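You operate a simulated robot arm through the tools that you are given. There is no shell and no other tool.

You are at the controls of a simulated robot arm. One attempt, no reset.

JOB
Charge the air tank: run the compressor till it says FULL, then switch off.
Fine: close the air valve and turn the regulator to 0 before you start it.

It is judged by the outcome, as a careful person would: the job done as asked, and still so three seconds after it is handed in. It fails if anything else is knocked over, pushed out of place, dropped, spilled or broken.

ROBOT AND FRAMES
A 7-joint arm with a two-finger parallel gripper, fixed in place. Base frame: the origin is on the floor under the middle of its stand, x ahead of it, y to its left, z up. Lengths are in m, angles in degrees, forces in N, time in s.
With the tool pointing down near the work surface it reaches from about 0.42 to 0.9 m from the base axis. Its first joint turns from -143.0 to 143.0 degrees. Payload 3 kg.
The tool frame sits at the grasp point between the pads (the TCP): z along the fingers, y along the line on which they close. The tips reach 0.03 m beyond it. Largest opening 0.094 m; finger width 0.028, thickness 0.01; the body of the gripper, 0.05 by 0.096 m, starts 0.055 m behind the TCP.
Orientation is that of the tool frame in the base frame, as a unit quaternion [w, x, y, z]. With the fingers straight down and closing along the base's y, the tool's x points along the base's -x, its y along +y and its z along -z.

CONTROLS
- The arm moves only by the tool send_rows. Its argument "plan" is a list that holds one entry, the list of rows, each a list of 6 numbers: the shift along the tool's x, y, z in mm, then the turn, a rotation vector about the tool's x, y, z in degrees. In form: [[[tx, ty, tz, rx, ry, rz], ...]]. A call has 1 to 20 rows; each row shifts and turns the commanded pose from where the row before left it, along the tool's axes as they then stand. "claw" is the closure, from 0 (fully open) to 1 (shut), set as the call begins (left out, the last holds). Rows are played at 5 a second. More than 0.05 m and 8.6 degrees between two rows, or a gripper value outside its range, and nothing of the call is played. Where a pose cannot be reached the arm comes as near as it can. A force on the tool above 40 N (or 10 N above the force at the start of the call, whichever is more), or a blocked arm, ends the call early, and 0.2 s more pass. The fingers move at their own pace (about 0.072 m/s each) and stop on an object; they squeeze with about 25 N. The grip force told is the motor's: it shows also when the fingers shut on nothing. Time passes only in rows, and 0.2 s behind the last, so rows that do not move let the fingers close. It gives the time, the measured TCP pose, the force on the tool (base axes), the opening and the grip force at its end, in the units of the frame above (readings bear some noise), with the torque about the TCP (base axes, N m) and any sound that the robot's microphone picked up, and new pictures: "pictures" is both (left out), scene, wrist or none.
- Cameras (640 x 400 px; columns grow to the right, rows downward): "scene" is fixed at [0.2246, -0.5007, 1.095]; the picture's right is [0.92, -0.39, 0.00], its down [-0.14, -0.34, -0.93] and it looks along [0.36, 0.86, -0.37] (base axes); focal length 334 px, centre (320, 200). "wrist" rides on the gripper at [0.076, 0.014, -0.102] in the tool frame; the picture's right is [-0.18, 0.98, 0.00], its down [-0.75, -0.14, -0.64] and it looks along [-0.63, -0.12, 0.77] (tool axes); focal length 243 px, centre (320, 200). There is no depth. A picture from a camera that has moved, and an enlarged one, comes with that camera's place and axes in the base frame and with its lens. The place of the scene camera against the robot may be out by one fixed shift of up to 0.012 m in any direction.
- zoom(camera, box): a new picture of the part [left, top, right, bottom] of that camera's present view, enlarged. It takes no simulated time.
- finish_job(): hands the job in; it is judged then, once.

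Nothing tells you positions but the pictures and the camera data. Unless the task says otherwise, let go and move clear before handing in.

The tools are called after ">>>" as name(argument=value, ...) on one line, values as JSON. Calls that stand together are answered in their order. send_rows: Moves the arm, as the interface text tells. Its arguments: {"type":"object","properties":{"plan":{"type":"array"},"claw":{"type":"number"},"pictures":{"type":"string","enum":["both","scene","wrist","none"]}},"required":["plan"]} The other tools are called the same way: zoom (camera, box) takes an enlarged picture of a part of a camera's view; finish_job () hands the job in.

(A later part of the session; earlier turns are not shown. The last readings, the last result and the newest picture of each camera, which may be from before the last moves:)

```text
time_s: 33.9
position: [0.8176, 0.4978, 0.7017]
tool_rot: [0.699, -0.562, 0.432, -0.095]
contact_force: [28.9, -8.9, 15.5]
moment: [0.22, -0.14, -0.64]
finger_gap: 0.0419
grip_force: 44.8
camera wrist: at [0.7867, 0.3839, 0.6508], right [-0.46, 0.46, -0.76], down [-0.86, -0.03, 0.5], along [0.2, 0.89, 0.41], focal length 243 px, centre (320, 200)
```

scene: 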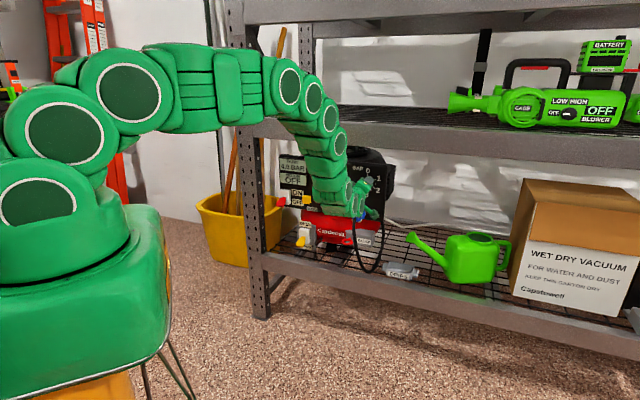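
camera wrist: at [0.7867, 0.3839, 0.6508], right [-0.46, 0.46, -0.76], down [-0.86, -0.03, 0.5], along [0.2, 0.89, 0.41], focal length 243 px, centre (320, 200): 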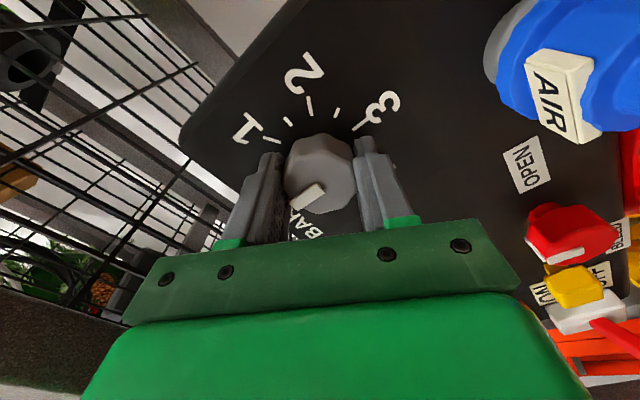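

The full 120° is turned. I'll release, back out and check the pointer against 0.

>>> send_rows(plan=[[[0, 0, 0, 0, 0, 0], [0, 0, 0, 0, 0, 0], [0, 0, 0, 0, 0, 0]]], claw=0.36, pictures="none")

>>> send_rows(plan=[[[0, 0, -15, 0, 0, 0], [0, 0, -25, 0, 0, 0], [0, 0, -30, 0, 0, 0], [0, 0, -30, 0, 0, 0], [0, 0, -10, 0, 0, 0], [0, 0, 0, 0, 0, 0]]], pictures="both")

>>> zoom(camera="wrist", box=[220, 20, 420, 170])

>>> zoom(camera="scene", box=[280, 140, 400, 240])

```text
time_s: 34.7
position: [0.8177, 0.4993, 0.6987]
tool_rot: [0.698, -0.562, 0.433, -0.094]
contact_force: [0.5, -0.1, 0.4]
moment: [0.0, -0.02, 0.01]
finger_gap: 0.06
grip_force: 0.1
```

```text
time_s: 36.1
position: [0.7394, 0.4212, 0.7011]
tool_rot: [0.698, -0.563, 0.434, -0.093]
contact_force: [-0.5, 0.0, 0.3]
moment: [0.03, -0.01, 0.02]
finger_gap: 0.0604
grip_force: 0.1
camera wrist: at [0.7075, 0.3064, 0.6513], right [-0.46, 0.46, -0.76], down [-0.86, -0.04, 0.5], along [0.2, 0.89, 0.41], focal length 243 px, centre (320, 200)
```

scene: 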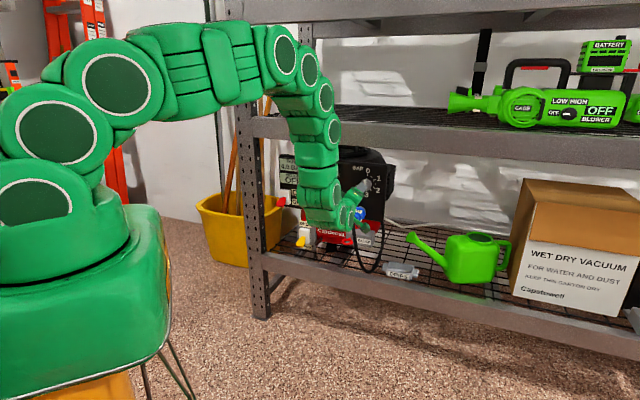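
wrist: 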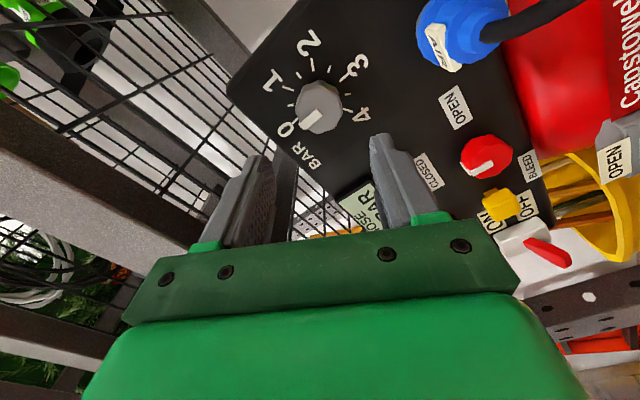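

```text
2.67 times, centred on (320, 95) of wrist
camera zoom: at [0.7075, 0.3064, 0.6513], right [-0.46, 0.46, -0.76], down [-0.86, -0.04, 0.5], along [0.2, 0.89, 0.41], focal length 647 px, centre (320, 480)
```

zoom: 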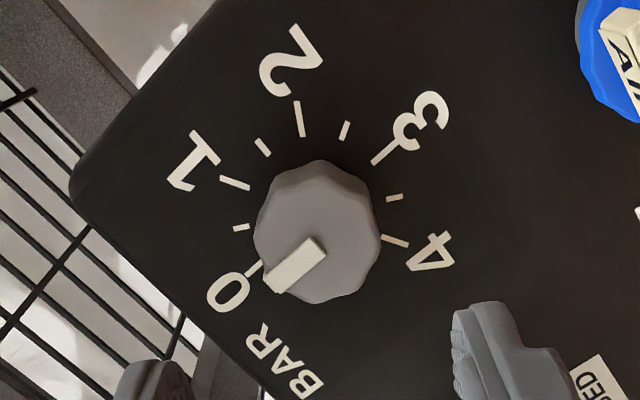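

```text
4.00 times, centred on (340, 190) of scene
camera zoom: at [0.2246, -0.5007, 1.095], right [0.92, -0.39, 0.0], down [-0.14, -0.34, -0.93], along [0.36, 0.86, -0.37], focal length 1336 px, centre (240, 240)
```

zoom: 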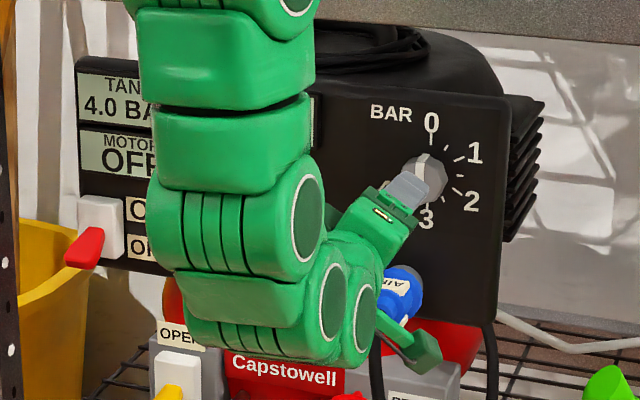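

>>> zoom(camera="wrist", box=[280, 70, 360, 120])

>>> zoom(camera="wrist", box=[430, 100, 590, 200])

```text
8.00 times, centred on (320, 95) of wrist
camera zoom: at [0.7075, 0.3064, 0.6513], right [-0.46, 0.46, -0.76], down [-0.86, -0.04, 0.5], along [0.2, 0.89, 0.41], focal length 1941 px, centre (320, 1040)
```

zoom: 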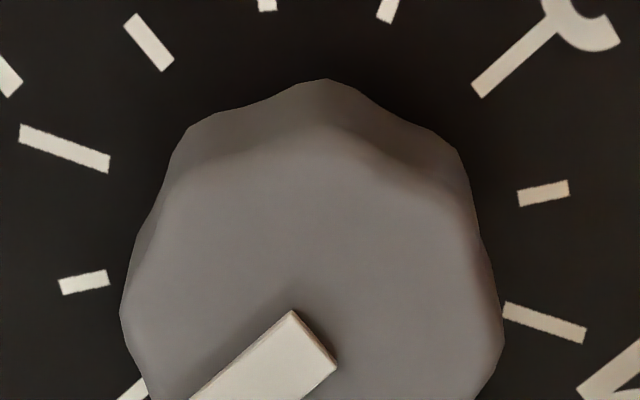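

```text
4.00 times, centred on (510, 150) of wrist
camera zoom: at [0.7075, 0.3064, 0.6513], right [-0.46, 0.46, -0.76], down [-0.86, -0.04, 0.5], along [0.2, 0.89, 0.41], focal length 970 px, centre (-440, 400)
```

zoom: 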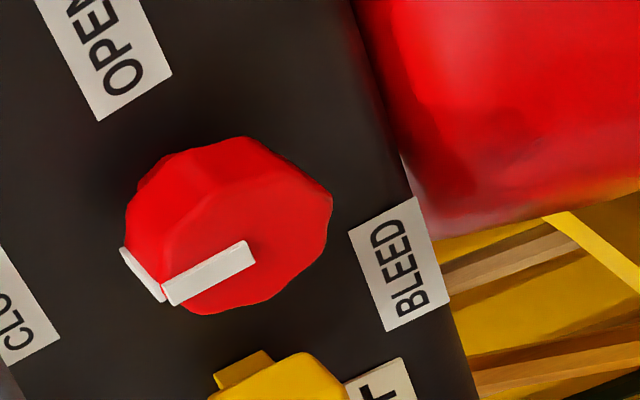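

The air valve is on CLOSED and the regulator pointer is on the 0 tick. From three views, the switch lever tip is near a=-0.125 m along the panel, n=0.904 m out from the base axis and z=0.576 m, sloping down at OFF. I'll retreat, unroll and move left to stand off in front of the switch.

>>> send_rows(plan=[[[0, 0, -10, 0, 0, 7.5], [0, 0, -10, 0, 0, 7.5], [0, 0, -10, 0, 0, 7.5], [0, 0, -10, 0, 0, 7.5], [0, 0, -10, 0, 0, 7.5], [0, 0, -10, 0, 0, 7.5], [0, 0, -10, 0, 0, 7.5], [0, 0, 0, 0, 0, 7.5], [10.4, 35, 0, 0, 0, 0], [10.4, 35, 0, 0, 0, 0], [10.4, 35, 0, 0, 0, 0], [10.4, 35, 0, 0, 0, 0], [10.4, 35, 0, 0, 0, 0], [10.4, 35, 0, 0, 0, 0], [10.4, 35, 0, 0, 0, 0], [10.4, 35, 0, 0, 0, 0], [10.4, 35, 0, 0, 0, 0], [10.4, 35, 0, 0, 0, 0], [0, 0, 0, 0, 0, 0]]], claw=0.25)

```text
time_s: 40.1
position: [0.4429, 0.6214, 0.5971]
tool_rot: [0.651, -0.27, 0.657, 0.268]
contact_force: [-0.4, -0.4, -0.3]
moment: [0.01, 0.04, -0.02]
finger_gap: 0.0703
grip_force: 0.2
camera wrist: at [0.3598, 0.5586, 0.5219], right [-0.69, 0.7, 0.18], down [-0.35, -0.55, 0.76], along [0.63, 0.46, 0.62], focal length 243 px, centre (320, 200)
```

scene: 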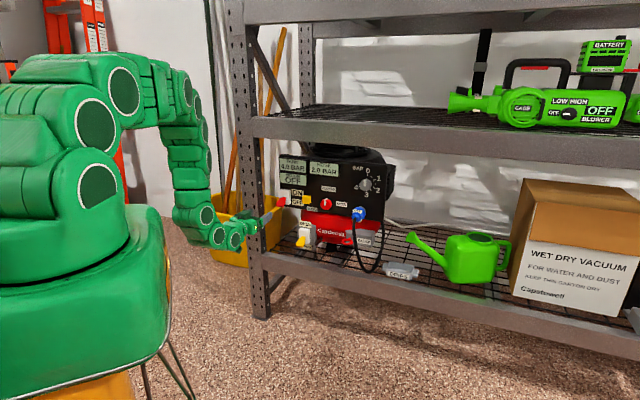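
wrist: 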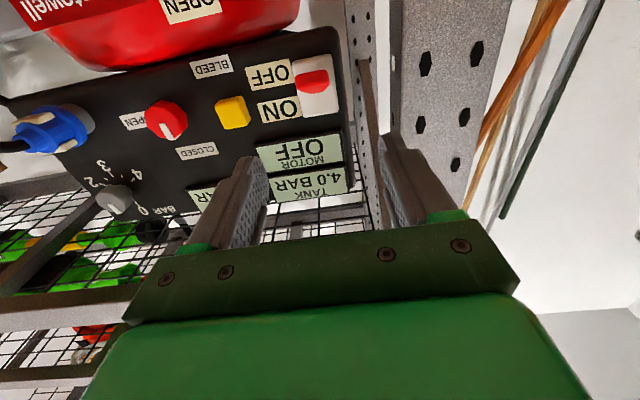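

>>> zoom(camera="scene", box=[260, 140, 420, 240])

>>> zoom(camera="wrist", box=[200, 30, 400, 155])

>>> zoom(camera="scene", box=[270, 200, 400, 280])

```text
4.00 times, centred on (340, 190) of scene
camera zoom: at [0.2246, -0.5007, 1.095], right [0.92, -0.39, 0.0], down [-0.14, -0.34, -0.93], along [0.36, 0.86, -0.37], focal length 1336 px, centre (240, 240)
```

zoom: 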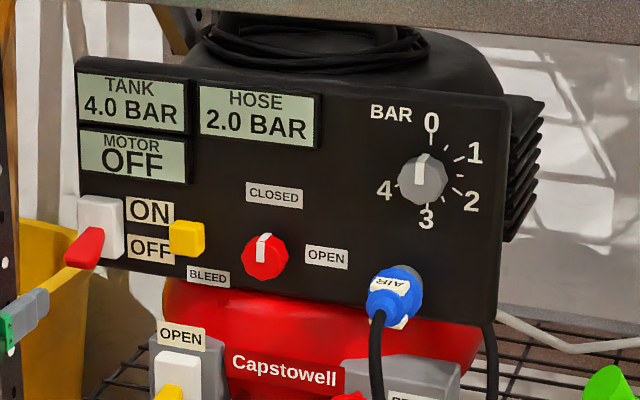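

```text
3.20 times, centred on (300, 92) of wrist
camera zoom: at [0.3598, 0.5586, 0.5219], right [-0.69, 0.7, 0.18], down [-0.35, -0.55, 0.76], along [0.63, 0.46, 0.62], focal length 776 px, centre (384, 544)
```

zoom: 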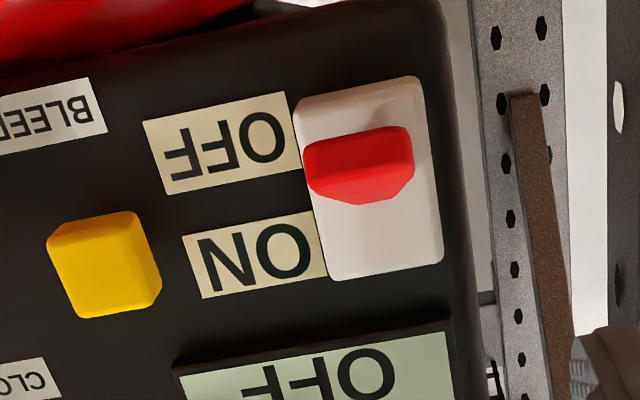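

```text
4.92 times, centred on (335, 240) of scene
camera zoom: at [0.2246, -0.5007, 1.095], right [0.92, -0.39, 0.0], down [-0.14, -0.34, -0.93], along [0.36, 0.86, -0.37], focal length 1644 px, centre (246, 3)
```

zoom: 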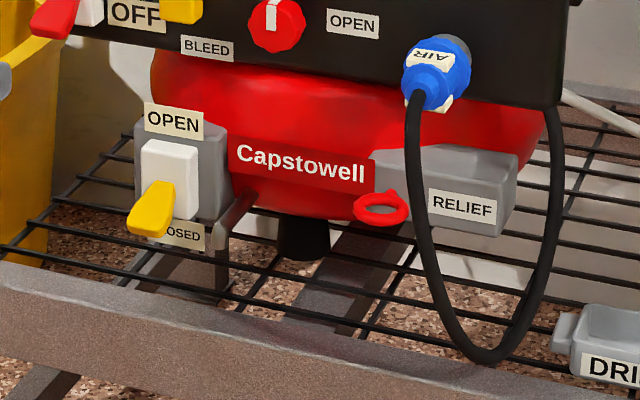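

The switch, the valve on CLOSED, the regulator on 0 and the drain lever on CLOSED are all confirmed. HOSE reads 2.0, which I take to be air trapped downstream. I'll roll +90° so the open fingers straddle the switch lever from above and below, so one pose can push it both ways. I'll stop short of the lever.

>>> send_rows(plan=[[[7, 0, 5, 0, 0, 7.5], [0, 0, 8, 0, 0, 7.5], [0, 0, 8, 0, 0, 7.5], [0, 0, 8, 0, 0, 7.5], [0, 0, 8, 0, 0, 7.5], [0, 0, 8, 0, 0, 7.5], [0, 0, 8, 0, 0, 7.5], [0, 0, 8, 0, 0, 7.5], [0, 0, 8, 0, 0, 7.5], [0, 0, 8, 0, 0, 7.5], [0, 0, 8, 0, 0, 7.5], [0, 0, 5, 0, 0, 7.5], [0, 0, 0, 0, 0, 0]]], claw=0.2)

```text
time_s: 42.9
position: [0.5046, 0.6832, 0.5893]
tool_rot: [0.27, 0.273, 0.655, 0.651]
contact_force: [1.0, -0.3, 0.5]
moment: [0.0, 0.02, 0.01]
finger_gap: 0.075
grip_force: 0.0
camera wrist: at [0.3796, 0.6652, 0.6044], right [0.14, -0.13, 0.98], down [0.07, -0.99, -0.14], along [0.99, 0.09, -0.12], focal length 243 px, centre (320, 200)
```

scene: 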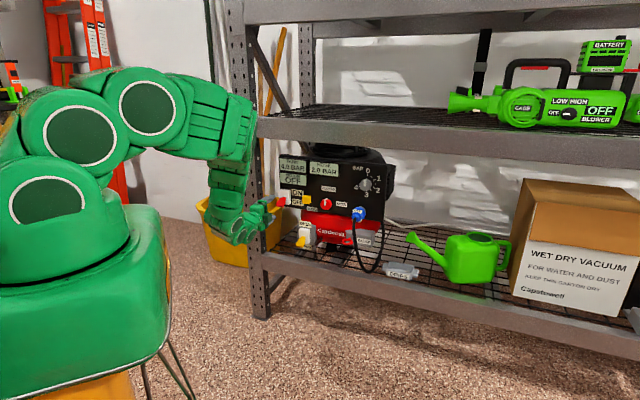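
wrist: 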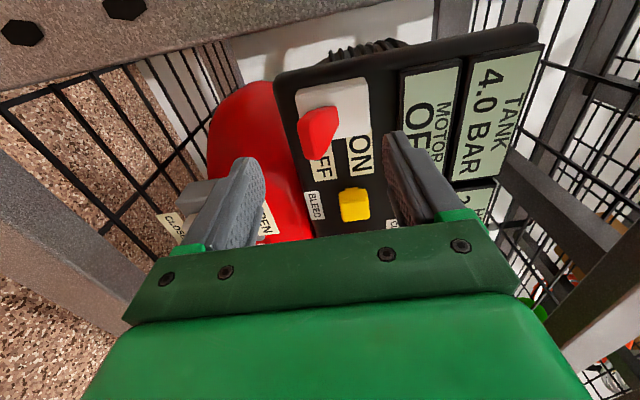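

The lever sits centred between the fingers, and the wrist camera can also read the MOTOR and TANK displays. I'll move in 58 mm so the fingertips pass above and below the lever.

>>> send_rows(plan=[[[0, 0, 15, 0, 0, 0], [0, 0, 15, 0, 0, 0], [0, 0, 15, 0, 0, 0], [0, 0, 13, 0, 0, 0], [0, 0, 0, 0, 0, 0]]])

>>> zoom(camera="wrist", box=[220, 60, 480, 240])

>>> zoom(camera="scene", box=[240, 140, 360, 240])

```text
time_s: 44.1
position: [0.5475, 0.7244, 0.5894]
tool_rot: [0.27, 0.273, 0.655, 0.65]
contact_force: [-0.9, -0.3, -0.3]
moment: [0.02, 0.02, 0.01]
finger_gap: 0.0753
grip_force: 0.0
camera wrist: at [0.4212, 0.7062, 0.604], right [0.13, -0.12, 0.98], down [0.07, -0.99, -0.14], along [0.99, 0.09, -0.12], focal length 243 px, centre (320, 200)
```

scene: 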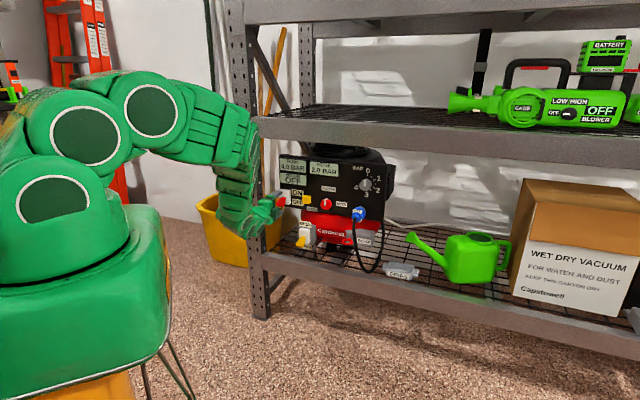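
wrist: 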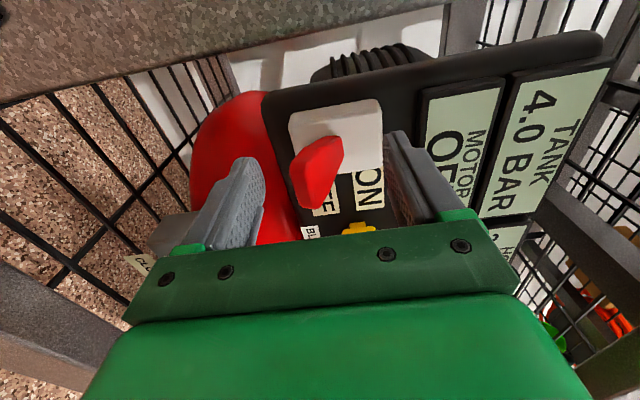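

```text
2.22 times, centred on (350, 150) of wrist
camera zoom: at [0.4212, 0.7062, 0.604], right [0.13, -0.12, 0.98], down [0.07, -0.99, -0.14], along [0.99, 0.09, -0.12], focal length 539 px, centre (253, 311)
```

zoom: 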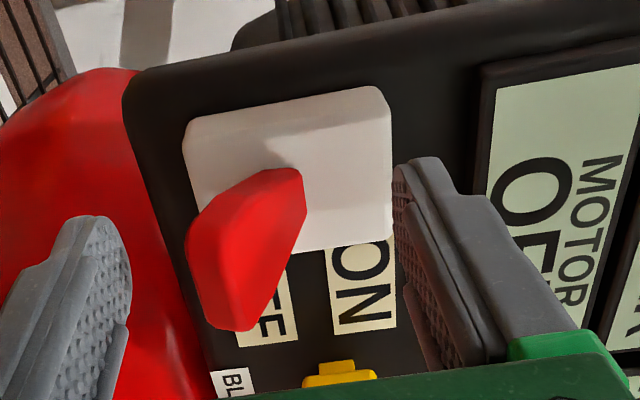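

```text
4.00 times, centred on (300, 190) of scene
camera zoom: at [0.2246, -0.5007, 1.095], right [0.92, -0.39, 0.0], down [-0.14, -0.34, -0.93], along [0.36, 0.86, -0.37], focal length 1336 px, centre (400, 240)
```

zoom: 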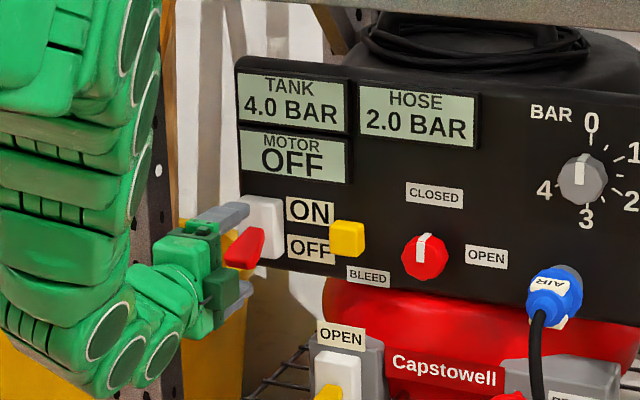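

The fingers straddle the lever cleanly, clear of the BLEED button. Now I'll raise the tool so the lower finger pushes the lever up to ON.

>>> send_rows(plan=[[[0, 5, 0, 0, 0, 0], [0, 5, 0, 0, 0, 0], [0, 5, 0, 0, 0, 0], [0, 5, 0, 0, 0, 0], [0, 5, 0, 0, 0, 0], [0, 5, 0, 0, 0, 0]]])

```text
time_s: 45.5
position: [0.5479, 0.7245, 0.6174]
tool_rot: [0.271, 0.273, 0.657, 0.648]
contact_force: [-4.3, -8.2, -4.0]
moment: [-0.36, 0.21, -0.12]
finger_gap: 0.0774
grip_force: 2.5
camera wrist: at [0.4214, 0.7061, 0.633], right [0.14, -0.12, 0.98], down [0.07, -0.99, -0.13], along [0.99, 0.09, -0.13], focal length 243 px, centre (320, 200)
```

scene: 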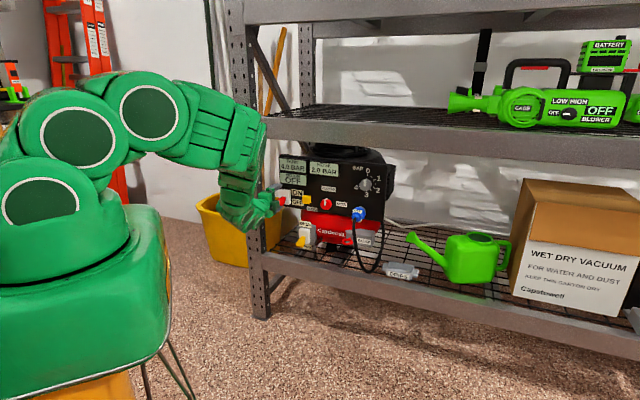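
wrist: 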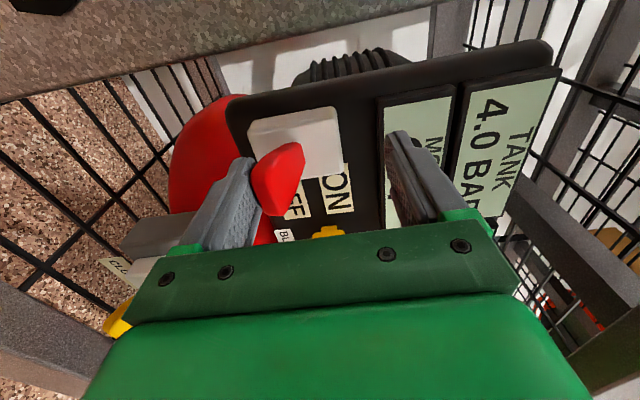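

The lower finger has reached the lever. I'll continue upward.

>>> send_rows(plan=[[[0, 4, 0, 0, 0, 0], [0, 4, 0, 0, 0, 0], [0, 4, 0, 0, 0, 0], [0, 4, 0, 0, 0, 0]]])

```text
time_s: 46.2
position: [0.5472, 0.7241, 0.6225]
tool_rot: [0.268, 0.274, 0.658, 0.647]
contact_force: [-3.2, -5.7, -1.6]
moment: [-0.16, 0.2, -0.08]
finger_gap: 0.0765
grip_force: 0.6
stopped in row 3: the force on the tool passed its limit at 43 N (the readings are from after the stop); the commanded pose is now the measured one
camera wrist: at [0.4204, 0.7051, 0.6389], right [0.14, -0.12, 0.98], down [0.07, -0.99, -0.13], along [0.99, 0.09, -0.13], focal length 243 px, centre (320, 200)
```

scene: 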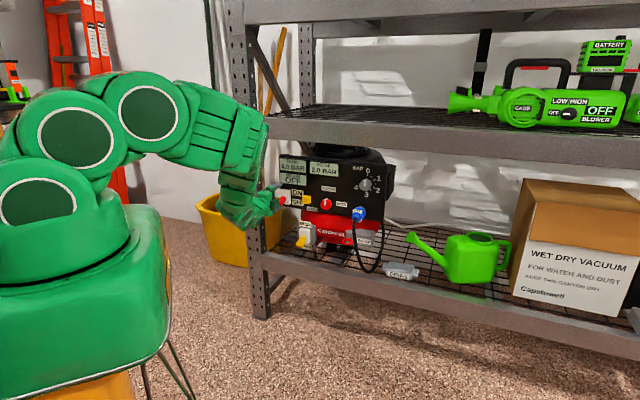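
wrist: 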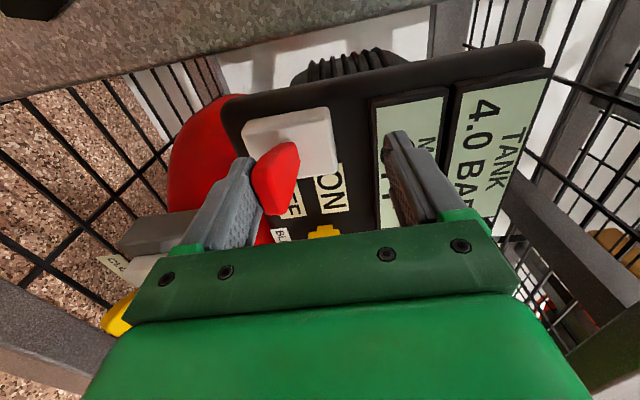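

>>> zoom(camera="wrist", box=[200, 60, 480, 240])

>>> zoom(camera="scene", box=[250, 150, 330, 220])

```text
2.22 times, centred on (340, 150) of wrist
camera zoom: at [0.4204, 0.7051, 0.6389], right [0.14, -0.12, 0.98], down [0.07, -0.99, -0.13], along [0.99, 0.09, -0.13], focal length 539 px, centre (276, 311)
```

zoom: 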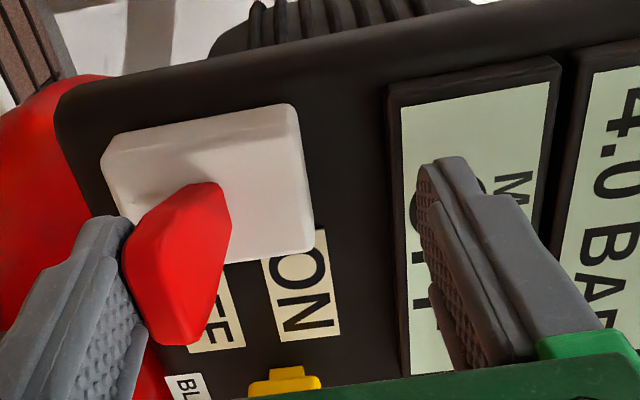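

```text
5.71 times, centred on (290, 185) of scene
camera zoom: at [0.2246, -0.5007, 1.095], right [0.92, -0.39, 0.0], down [-0.14, -0.34, -0.93], along [0.36, 0.86, -0.37], focal length 1908 px, centre (491, 286)
```

zoom: 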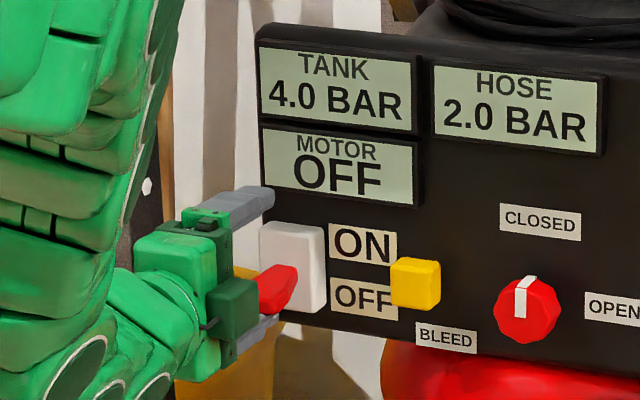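

The lever has risen about 1 cm and the lower finger is bearing on it, but the force tripped at 43 N. I'll keep pushing up in smaller, slower steps.

>>> send_rows(plan=[[[0, 1.5, 0, 0, 0, 0], [0, 1.5, 0, 0, 0, 0], [0, 1.5, 0, 0, 0, 0], [0, 1.5, 0, 0, 0, 0], [0, 1.5, 0, 0, 0, 0], [0, 1.5, 0, 0, 0, 0]]])

>>> zoom(camera="scene", box=[250, 150, 330, 220])

```text
time_s: 47.1
position: [0.5465, 0.7229, 0.6256]
tool_rot: [0.269, 0.274, 0.659, 0.646]
contact_force: [-1.8, -3.4, -1.9]
moment: [-0.18, 0.08, -0.07]
finger_gap: 0.0755
grip_force: 0.2
stopped in row 4: the force on the tool passed its limit at 42 N (the readings are from after the stop); the commanded pose is now the measured one
camera wrist: at [0.4194, 0.7047, 0.643], right [0.14, -0.12, 0.98], down [0.07, -0.99, -0.13], along [0.99, 0.09, -0.13], focal length 243 px, centre (320, 200)
```

scene: 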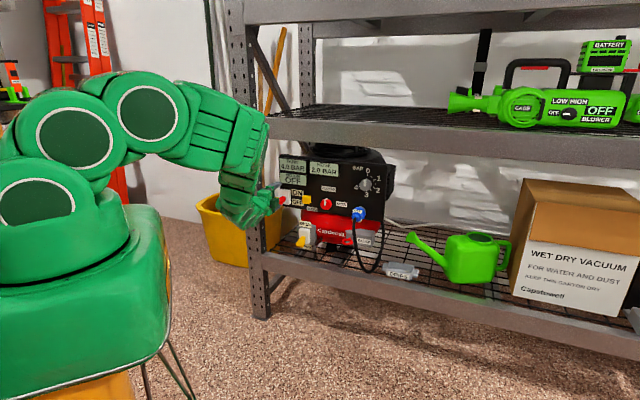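
wrist: 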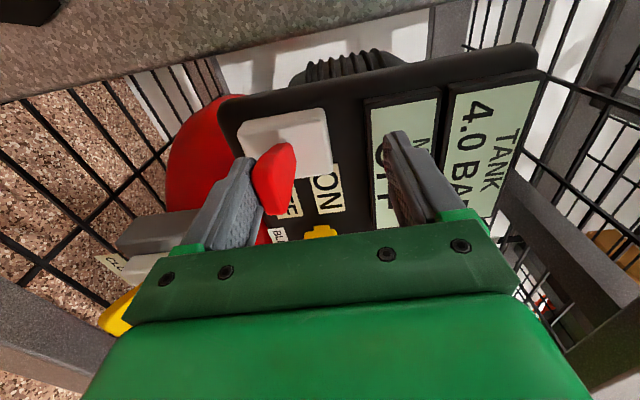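

```text
5.71 times, centred on (290, 185) of scene
camera zoom: at [0.2246, -0.5007, 1.095], right [0.92, -0.39, 0.0], down [-0.14, -0.34, -0.93], along [0.36, 0.86, -0.37], focal length 1908 px, centre (491, 286)
```

zoom: 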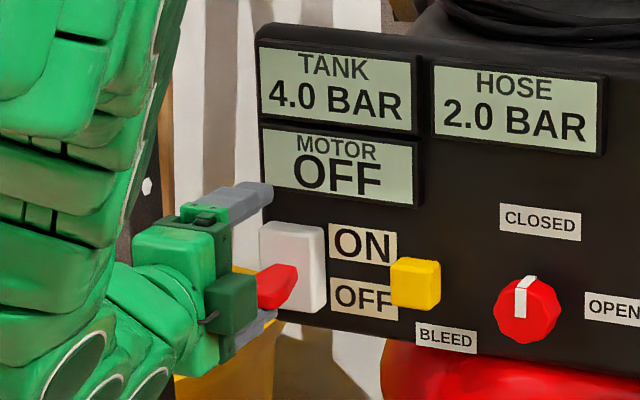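

The lever is creeping up with each push. I'll keep working it upward gently.

>>> send_rows(plan=[[[0, 1, 0, 0, 0, 0], [0, 1, 0, 0, 0, 0], [0, 1, 0, 0, 0, 0], [0, 1, 0, 0, 0, 0], [0, 1, 0, 0, 0, 0], [0, 1, 0, 0, 0, 0], [0, 1, 0, 0, 0, 0], [0, 1, 0, 0, 0, 0]]])

>>> zoom(camera="wrist", box=[200, 60, 480, 240])

>>> zoom(camera="scene", box=[250, 150, 330, 220])

```text
time_s: 48.2
position: [0.546, 0.7217, 0.6282]
tool_rot: [0.269, 0.275, 0.661, 0.644]
contact_force: [-2.8, -3.8, -0.4]
moment: [-0.19, 0.05, -0.03]
finger_gap: 0.0756
grip_force: 0.8
stopped in row 5: the force on the tool passed its limit at 41 N (the readings are from after the stop); the commanded pose is now the measured one
camera wrist: at [0.4193, 0.7044, 0.6457], right [0.15, -0.11, 0.98], down [0.07, -0.99, -0.13], along [0.99, 0.09, -0.14], focal length 243 px, centre (320, 200)
```

scene: 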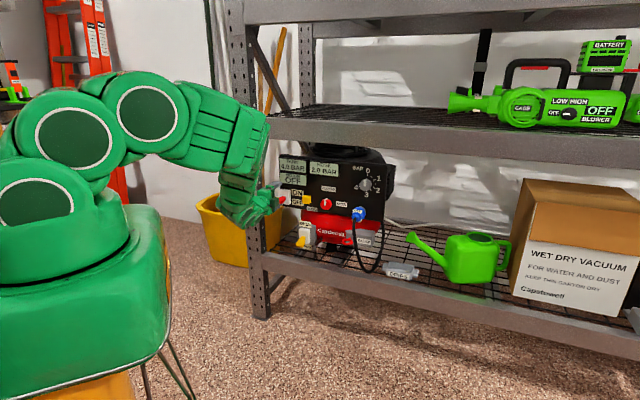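
wrist: 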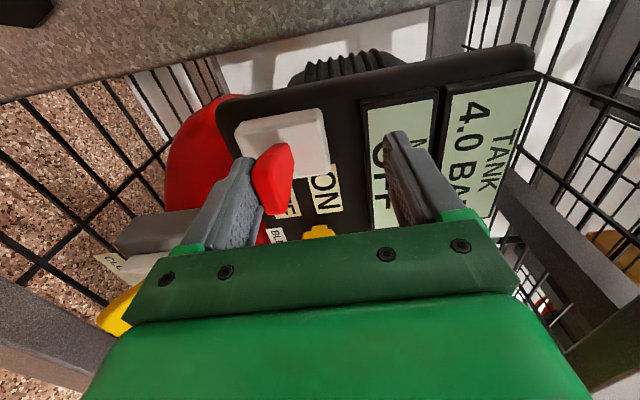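

```text
2.22 times, centred on (340, 150) of wrist
camera zoom: at [0.4193, 0.7044, 0.6457], right [0.15, -0.11, 0.98], down [0.07, -0.99, -0.13], along [0.99, 0.09, -0.14], focal length 539 px, centre (276, 311)
```

zoom: 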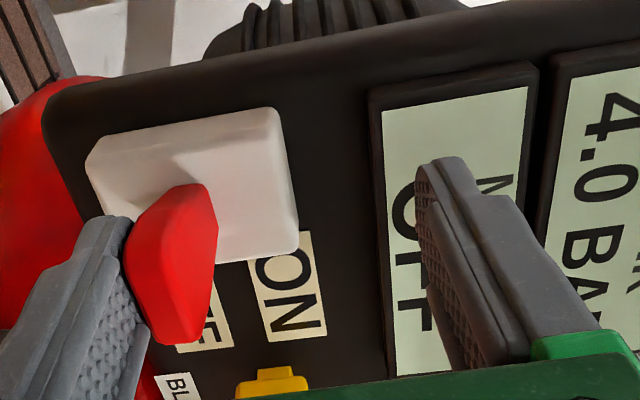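

```text
5.71 times, centred on (290, 185) of scene
camera zoom: at [0.2246, -0.5007, 1.095], right [0.92, -0.39, 0.0], down [-0.14, -0.34, -0.93], along [0.36, 0.86, -0.37], focal length 1908 px, centre (491, 286)
```

zoom: 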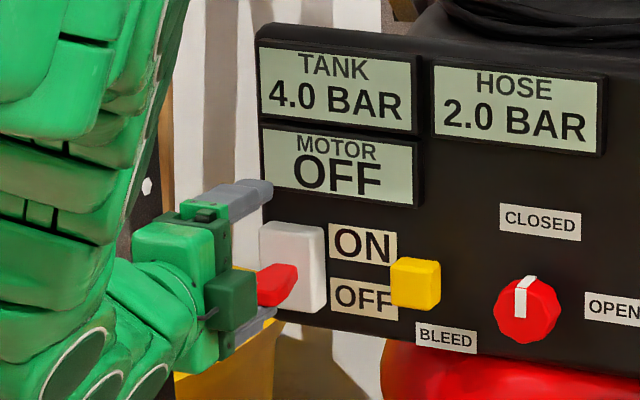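

The lever is now roughly horizontal and the motor is still OFF. I'll keep going, correcting the slight pitch drift.

>>> send_rows(plan=[[[0, 1, 0, -0.7, 0, 0], [0, 1, 0, -0.7, 0, 0], [0, 1, 0, 0, 0, 0], [0, 1, 0, 0, 0, 0], [0, 1, 0, 0, 0, 0], [0, 1, 0, 0, 0, 0], [0, 1, 0, 0, 0, 0], [0, 1, 0, 0, 0, 0]]], pictures="none")

>>> zoom(camera="scene", box=[250, 150, 330, 220])

```text
time_s: 49.1
position: [0.5451, 0.7219, 0.6301]
tool_rot: [0.272, 0.273, 0.653, 0.653]
contact_force: [-1.0, -0.7, 1.0]
moment: [-0.03, 0.02, 0.0]
finger_gap: 0.0748
grip_force: 0.0
stopped in row 4: the force on the tool passed its limit at 42 N (the readings are from after the stop); the commanded pose is now the measured one
```

```text
5.71 times, centred on (290, 185) of scene
camera zoom: at [0.2246, -0.5007, 1.095], right [0.92, -0.39, 0.0], down [-0.14, -0.34, -0.93], along [0.36, 0.86, -0.37], focal length 1908 px, centre (491, 286)
```

zoom: 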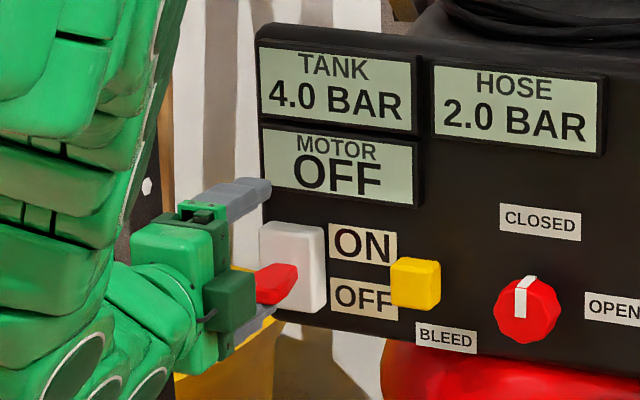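

>>> send_rows(plan=[[[0, 3, 0, 0, 0, 0], [0, 3, 0, 0, 0, 0], [0, 3, 0, 0, 0, 0], [0, 3, 0, 0, 0, 0]]], pictures="wrist")

>>> zoom(camera="scene", box=[250, 150, 330, 220])

```text
time_s: 50.1
position: [0.5455, 0.7221, 0.6427]
tool_rot: [0.27, 0.271, 0.654, 0.653]
contact_force: [0.0, 0.1, -0.1]
moment: [0.0, -0.01, 0.0]
finger_gap: 0.0753
grip_force: 0.0
camera wrist: at [0.4183, 0.7039, 0.6574], right [0.13, -0.13, 0.98], down [0.08, -0.99, -0.14], along [0.99, 0.09, -0.12], focal length 243 px, centre (320, 200)
```

wrist: 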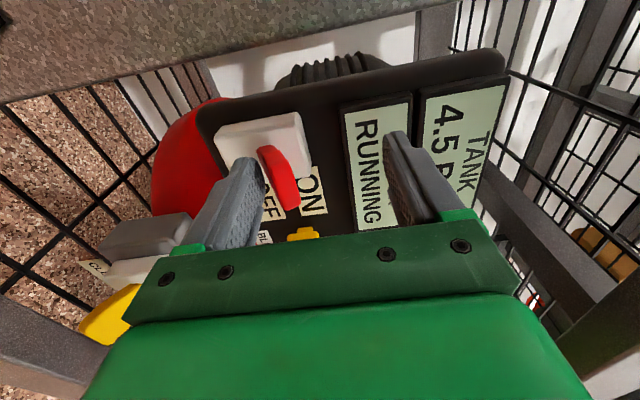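

```text
5.71 times, centred on (290, 185) of scene
camera zoom: at [0.2246, -0.5007, 1.095], right [0.92, -0.39, 0.0], down [-0.14, -0.34, -0.93], along [0.36, 0.86, -0.37], focal length 1908 px, centre (491, 286)
```

zoom: 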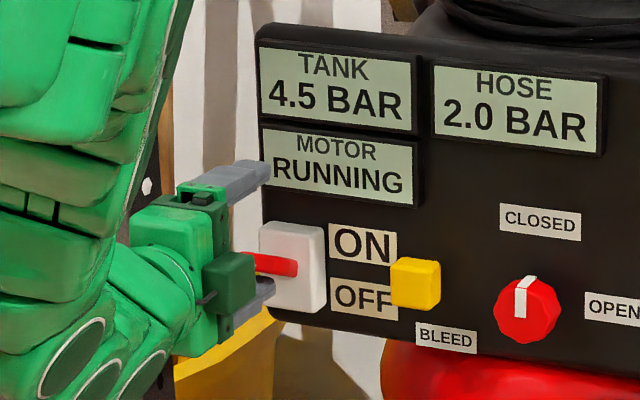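

It flipped: MOTOR shows RUNNING and TANK is at 4.5 bar and climbing. I'll lower the tool slightly so the upper finger hovers just above the lever, ready to switch off, and keep watching the display.

>>> send_rows(plan=[[[0, -8, 0, 0, 0, 0], [0, -8, 0, 0, 0, 0], [0, -6, 0, 0, 0, 0]]], pictures="wrist")

>>> zoom(camera="scene", box=[250, 150, 330, 220])

>>> zoom(camera="wrist", box=[200, 60, 480, 240])

```text
time_s: 50.9
position: [0.5443, 0.7216, 0.6211]
tool_rot: [0.271, 0.272, 0.653, 0.653]
contact_force: [-0.1, -0.3, -0.9]
moment: [-0.02, 0.02, -0.03]
finger_gap: 0.0753
grip_force: 0.2
camera wrist: at [0.4189, 0.704, 0.6355], right [0.13, -0.13, 0.98], down [0.08, -0.99, -0.14], along [0.99, 0.09, -0.12], focal length 243 px, centre (320, 200)
```

wrist: 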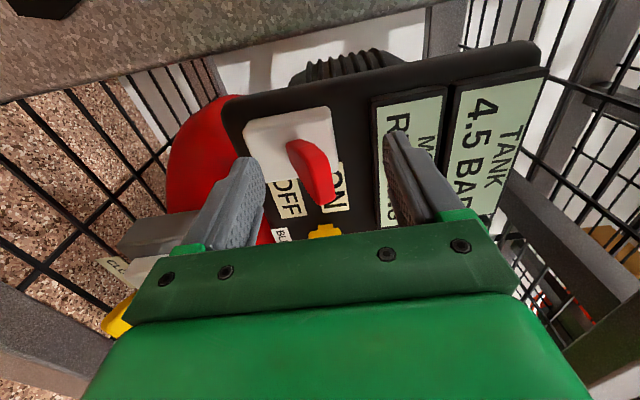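

```text
5.71 times, centred on (290, 185) of scene
camera zoom: at [0.2246, -0.5007, 1.095], right [0.92, -0.39, 0.0], down [-0.14, -0.34, -0.93], along [0.36, 0.86, -0.37], focal length 1908 px, centre (491, 286)
```

zoom: 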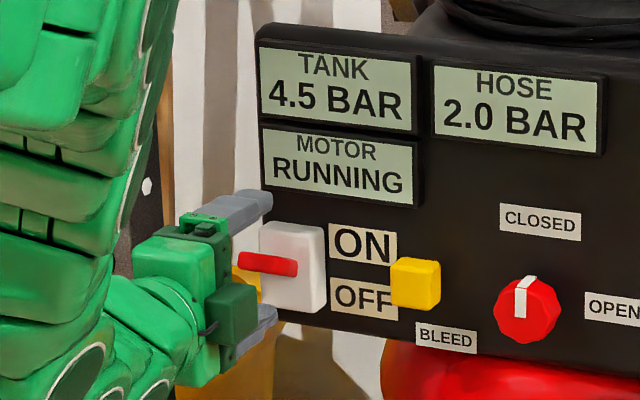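

```text
2.22 times, centred on (340, 150) of wrist
camera zoom: at [0.4189, 0.704, 0.6355], right [0.13, -0.13, 0.98], down [0.08, -0.99, -0.14], along [0.99, 0.09, -0.12], focal length 539 px, centre (276, 311)
```

zoom: 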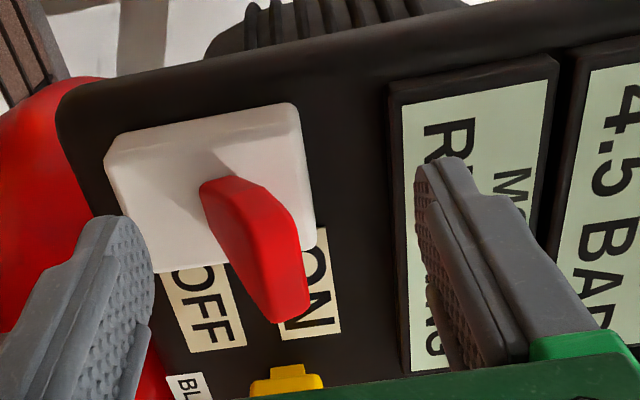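

The lever is now centred between the fingers and the motor is running. I'll wait and poll the display.

>>> send_rows(plan=[[[0, 0, 0, 0, 0, 0], [0, 0, 0, 0, 0, 0], [0, 0, 0, 0, 0, 0], [0, 0, 0, 0, 0, 0]]], pictures="none")

>>> zoom(camera="scene", box=[260, 150, 340, 200])

```text
time_s: 51.9
position: [0.545, 0.7225, 0.6213]
tool_rot: [0.271, 0.272, 0.653, 0.653]
contact_force: [0.3, 0.2, -0.3]
moment: [0.0, 0.01, -0.01]
finger_gap: 0.0748
grip_force: 0.1
```

```text
8.00 times, centred on (300, 175) of scene
camera zoom: at [0.2246, -0.5007, 1.095], right [0.92, -0.39, 0.0], down [-0.14, -0.34, -0.93], along [0.36, 0.86, -0.37], focal length 2671 px, centre (480, 400)
```

zoom: 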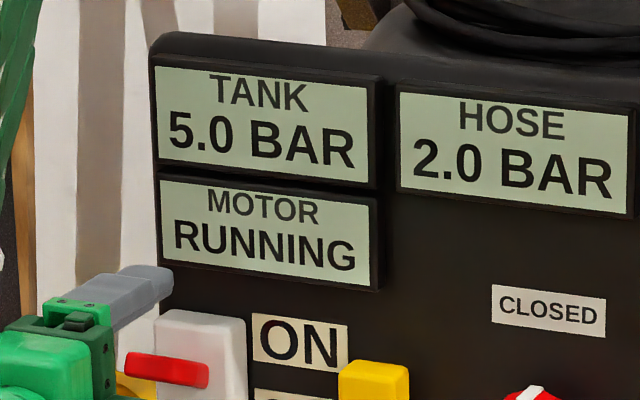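

>>> send_rows(plan=[[[0, 0, 0, 0, 0, 0], [0, 0, 0, 0, 0, 0], [0, 0, 0, 0, 0, 0], [0, 0, 0, 0, 0, 0], [0, 0, 0, 0, 0, 0]]], pictures="none")

>>> zoom(camera="scene", box=[260, 150, 340, 200])

```text
time_s: 53.1
position: [0.5459, 0.7232, 0.6204]
tool_rot: [0.271, 0.272, 0.653, 0.652]
contact_force: [0.3, 0.0, 0.3]
moment: [0.02, 0.0, -0.02]
finger_gap: 0.0752
grip_force: 0.0
```

```text
8.00 times, centred on (300, 175) of scene
camera zoom: at [0.2246, -0.5007, 1.095], right [0.92, -0.39, 0.0], down [-0.14, -0.34, -0.93], along [0.36, 0.86, -0.37], focal length 2671 px, centre (480, 400)
```

zoom: 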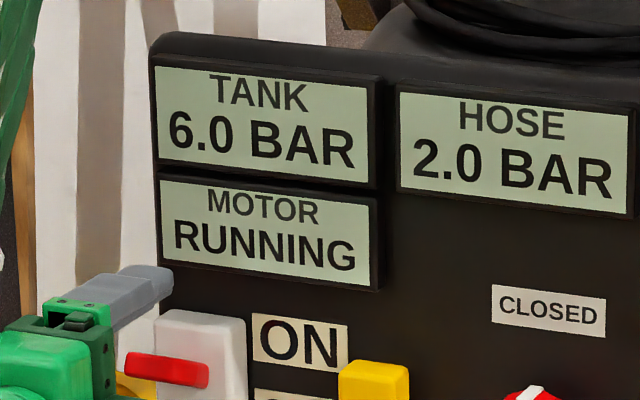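

>>> send_rows(plan=[[[0, 0, 0, 0, 0, 0], [0, 0, 0, 0, 0, 0], [0, 0, 0, 0, 0, 0], [0, 0, 0, 0, 0, 0]]], pictures="none")

>>> zoom(camera="scene", box=[260, 150, 340, 200])

```text
time_s: 54.1
position: [0.5446, 0.7226, 0.6213]
tool_rot: [0.272, 0.272, 0.654, 0.652]
contact_force: [0.0, -0.3, -0.4]
moment: [0.03, -0.05, -0.01]
finger_gap: 0.0753
grip_force: 0.1
```

```text
8.00 times, centred on (300, 175) of scene
camera zoom: at [0.2246, -0.5007, 1.095], right [0.92, -0.39, 0.0], down [-0.14, -0.34, -0.93], along [0.36, 0.86, -0.37], focal length 2671 px, centre (480, 400)
```

zoom: 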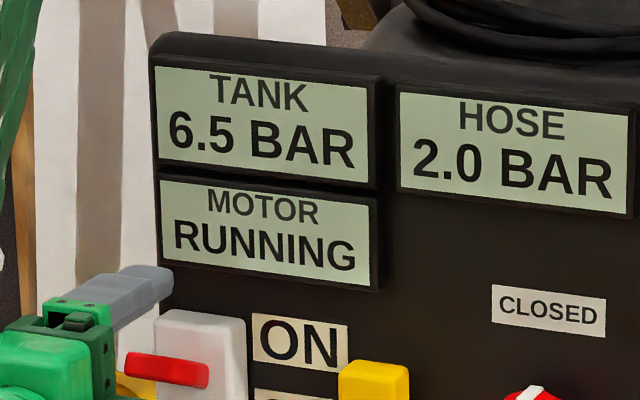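

>>> send_rows(plan=[[[0, 0, 0, 0, 0, 0], [0, 0, 0, 0, 0, 0], [0, 0, 0, 0, 0, 0], [0, 0, 0, 0, 0, 0]]], pictures="none")

>>> zoom(camera="scene", box=[260, 150, 340, 200])

```text
time_s: 55.1
position: [0.545, 0.7225, 0.6212]
tool_rot: [0.272, 0.273, 0.654, 0.652]
contact_force: [0.8, -0.9, -0.9]
moment: [-0.04, -0.03, 0.03]
finger_gap: 0.0752
grip_force: 0.0
```

```text
8.00 times, centred on (300, 175) of scene
camera zoom: at [0.2246, -0.5007, 1.095], right [0.92, -0.39, 0.0], down [-0.14, -0.34, -0.93], along [0.36, 0.86, -0.37], focal length 2671 px, centre (480, 400)
```

zoom: 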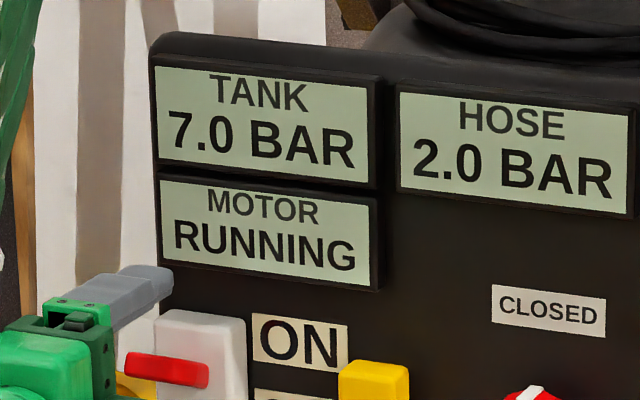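

>>> send_rows(plan=[[[0, -4, 0, 0, 0, 0], [0, -4, 0, 0, 0, 0], [0, -4, 0, 0, 0, 0], [0, 0, 0, 0, 0, 0]]], pictures="wrist")

>>> zoom(camera="scene", box=[260, 150, 340, 200])

```text
time_s: 56.1
position: [0.5437, 0.7225, 0.6077]
tool_rot: [0.271, 0.273, 0.654, 0.652]
contact_force: [0.5, -0.3, 0.3]
moment: [0.01, -0.01, -0.01]
finger_gap: 0.0751
grip_force: 0.1
camera wrist: at [0.4184, 0.7038, 0.6233], right [0.13, -0.13, 0.98], down [0.08, -0.99, -0.14], along [0.99, 0.09, -0.12], focal length 243 px, centre (320, 200)
```

wrist: 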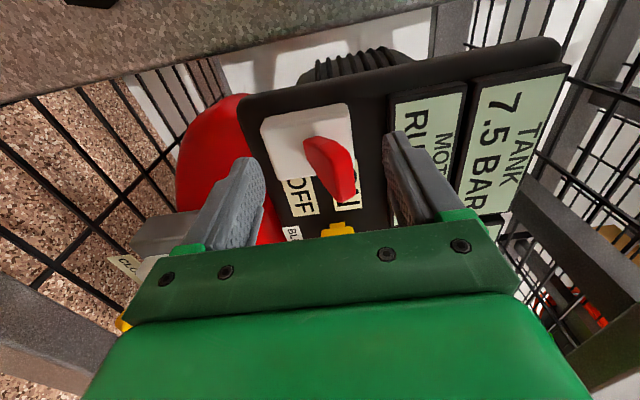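

```text
8.00 times, centred on (300, 175) of scene
camera zoom: at [0.2246, -0.5007, 1.095], right [0.92, -0.39, 0.0], down [-0.14, -0.34, -0.93], along [0.36, 0.86, -0.37], focal length 2671 px, centre (480, 400)
```

zoom: 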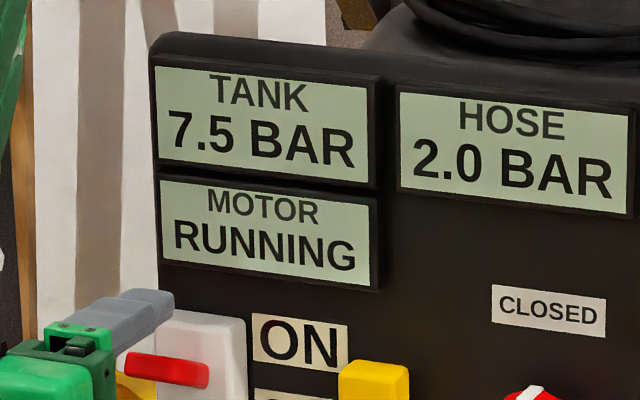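

TANK is at 7.5 bar and still RUNNING. I'm polling in shorter intervals now.

>>> send_rows(plan=[[[0, 0, 0, 0, 0, 0], [0, 0, 0, 0, 0, 0], [0, 0, 0, 0, 0, 0]]], pictures="none")

>>> zoom(camera="scene", box=[260, 150, 340, 200])

```text
time_s: 56.9
position: [0.5442, 0.7236, 0.6085]
tool_rot: [0.272, 0.272, 0.653, 0.652]
contact_force: [0.1, -0.1, 0.3]
moment: [0.02, 0.04, 0.01]
finger_gap: 0.0754
grip_force: 0.1
```

```text
8.00 times, centred on (300, 175) of scene
camera zoom: at [0.2246, -0.5007, 1.095], right [0.92, -0.39, 0.0], down [-0.14, -0.34, -0.93], along [0.36, 0.86, -0.37], focal length 2671 px, centre (480, 400)
```

zoom: 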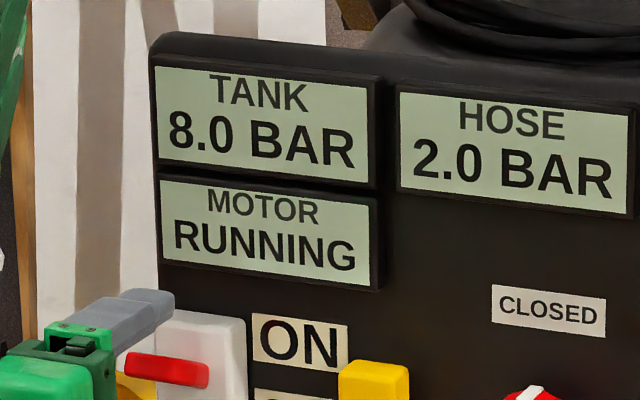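

>>> send_rows(plan=[[[0, 0, 0, 0, 0, 0], [0, 0, 0, 0, 0, 0]]], pictures="none")

>>> zoom(camera="scene", box=[260, 150, 340, 200])

```text
time_s: 57.5
position: [0.5454, 0.7213, 0.6089]
tool_rot: [0.272, 0.272, 0.653, 0.653]
contact_force: [0.4, -0.5, 0.0]
moment: [-0.02, 0.04, -0.01]
finger_gap: 0.075
grip_force: 0.0
```

```text
8.00 times, centred on (300, 175) of scene
camera zoom: at [0.2246, -0.5007, 1.095], right [0.92, -0.39, 0.0], down [-0.14, -0.34, -0.93], along [0.36, 0.86, -0.37], focal length 2671 px, centre (480, 400)
```

zoom: 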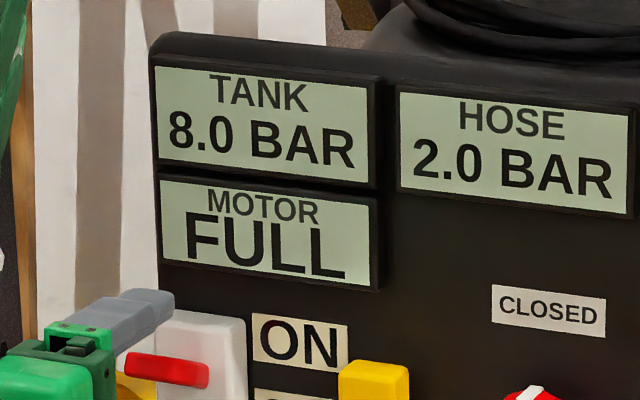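

The display now says FULL at 8.0 bar. I'll push the lever down to OFF with the upper finger.

>>> send_rows(plan=[[[0, -6, 0, 0, 0, 0], [0, -6, 0, 0, 0, 0], [0, -4, 0, 0, 0, 0], [0, -4, 0, 0, 0, 0], [0, -4, 0, 0, 0, 0], [0, -4, 0, 0, 0, 0], [0, -4, 0, 0, 0, 0], [0, -4, 0, 0, 0, 0]]], pictures="wrist")

>>> zoom(camera="scene", box=[250, 150, 330, 220])

```text
time_s: 59.3
position: [0.5447, 0.7226, 0.5728]
tool_rot: [0.271, 0.272, 0.654, 0.652]
contact_force: [-5.7, -2.3, 1.6]
moment: [0.06, -0.19, -0.06]
finger_gap: 0.0756
grip_force: 0.3
camera wrist: at [0.4183, 0.7037, 0.5872], right [0.13, -0.13, 0.98], down [0.08, -0.99, -0.14], along [0.99, 0.09, -0.12], focal length 243 px, centre (320, 200)
```

wrist: 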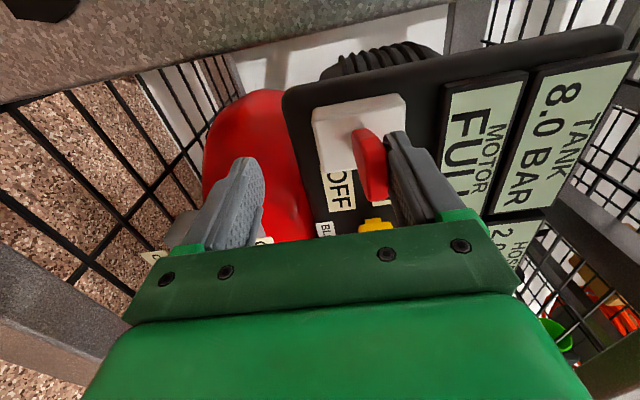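

```text
5.71 times, centred on (290, 185) of scene
camera zoom: at [0.2246, -0.5007, 1.095], right [0.92, -0.39, 0.0], down [-0.14, -0.34, -0.93], along [0.36, 0.86, -0.37], focal length 1908 px, centre (491, 286)
```

zoom: 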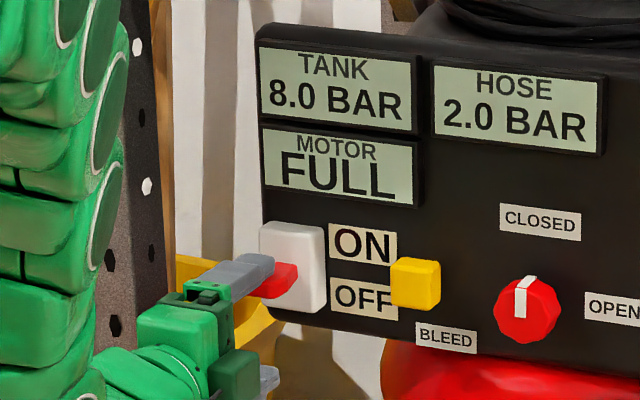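

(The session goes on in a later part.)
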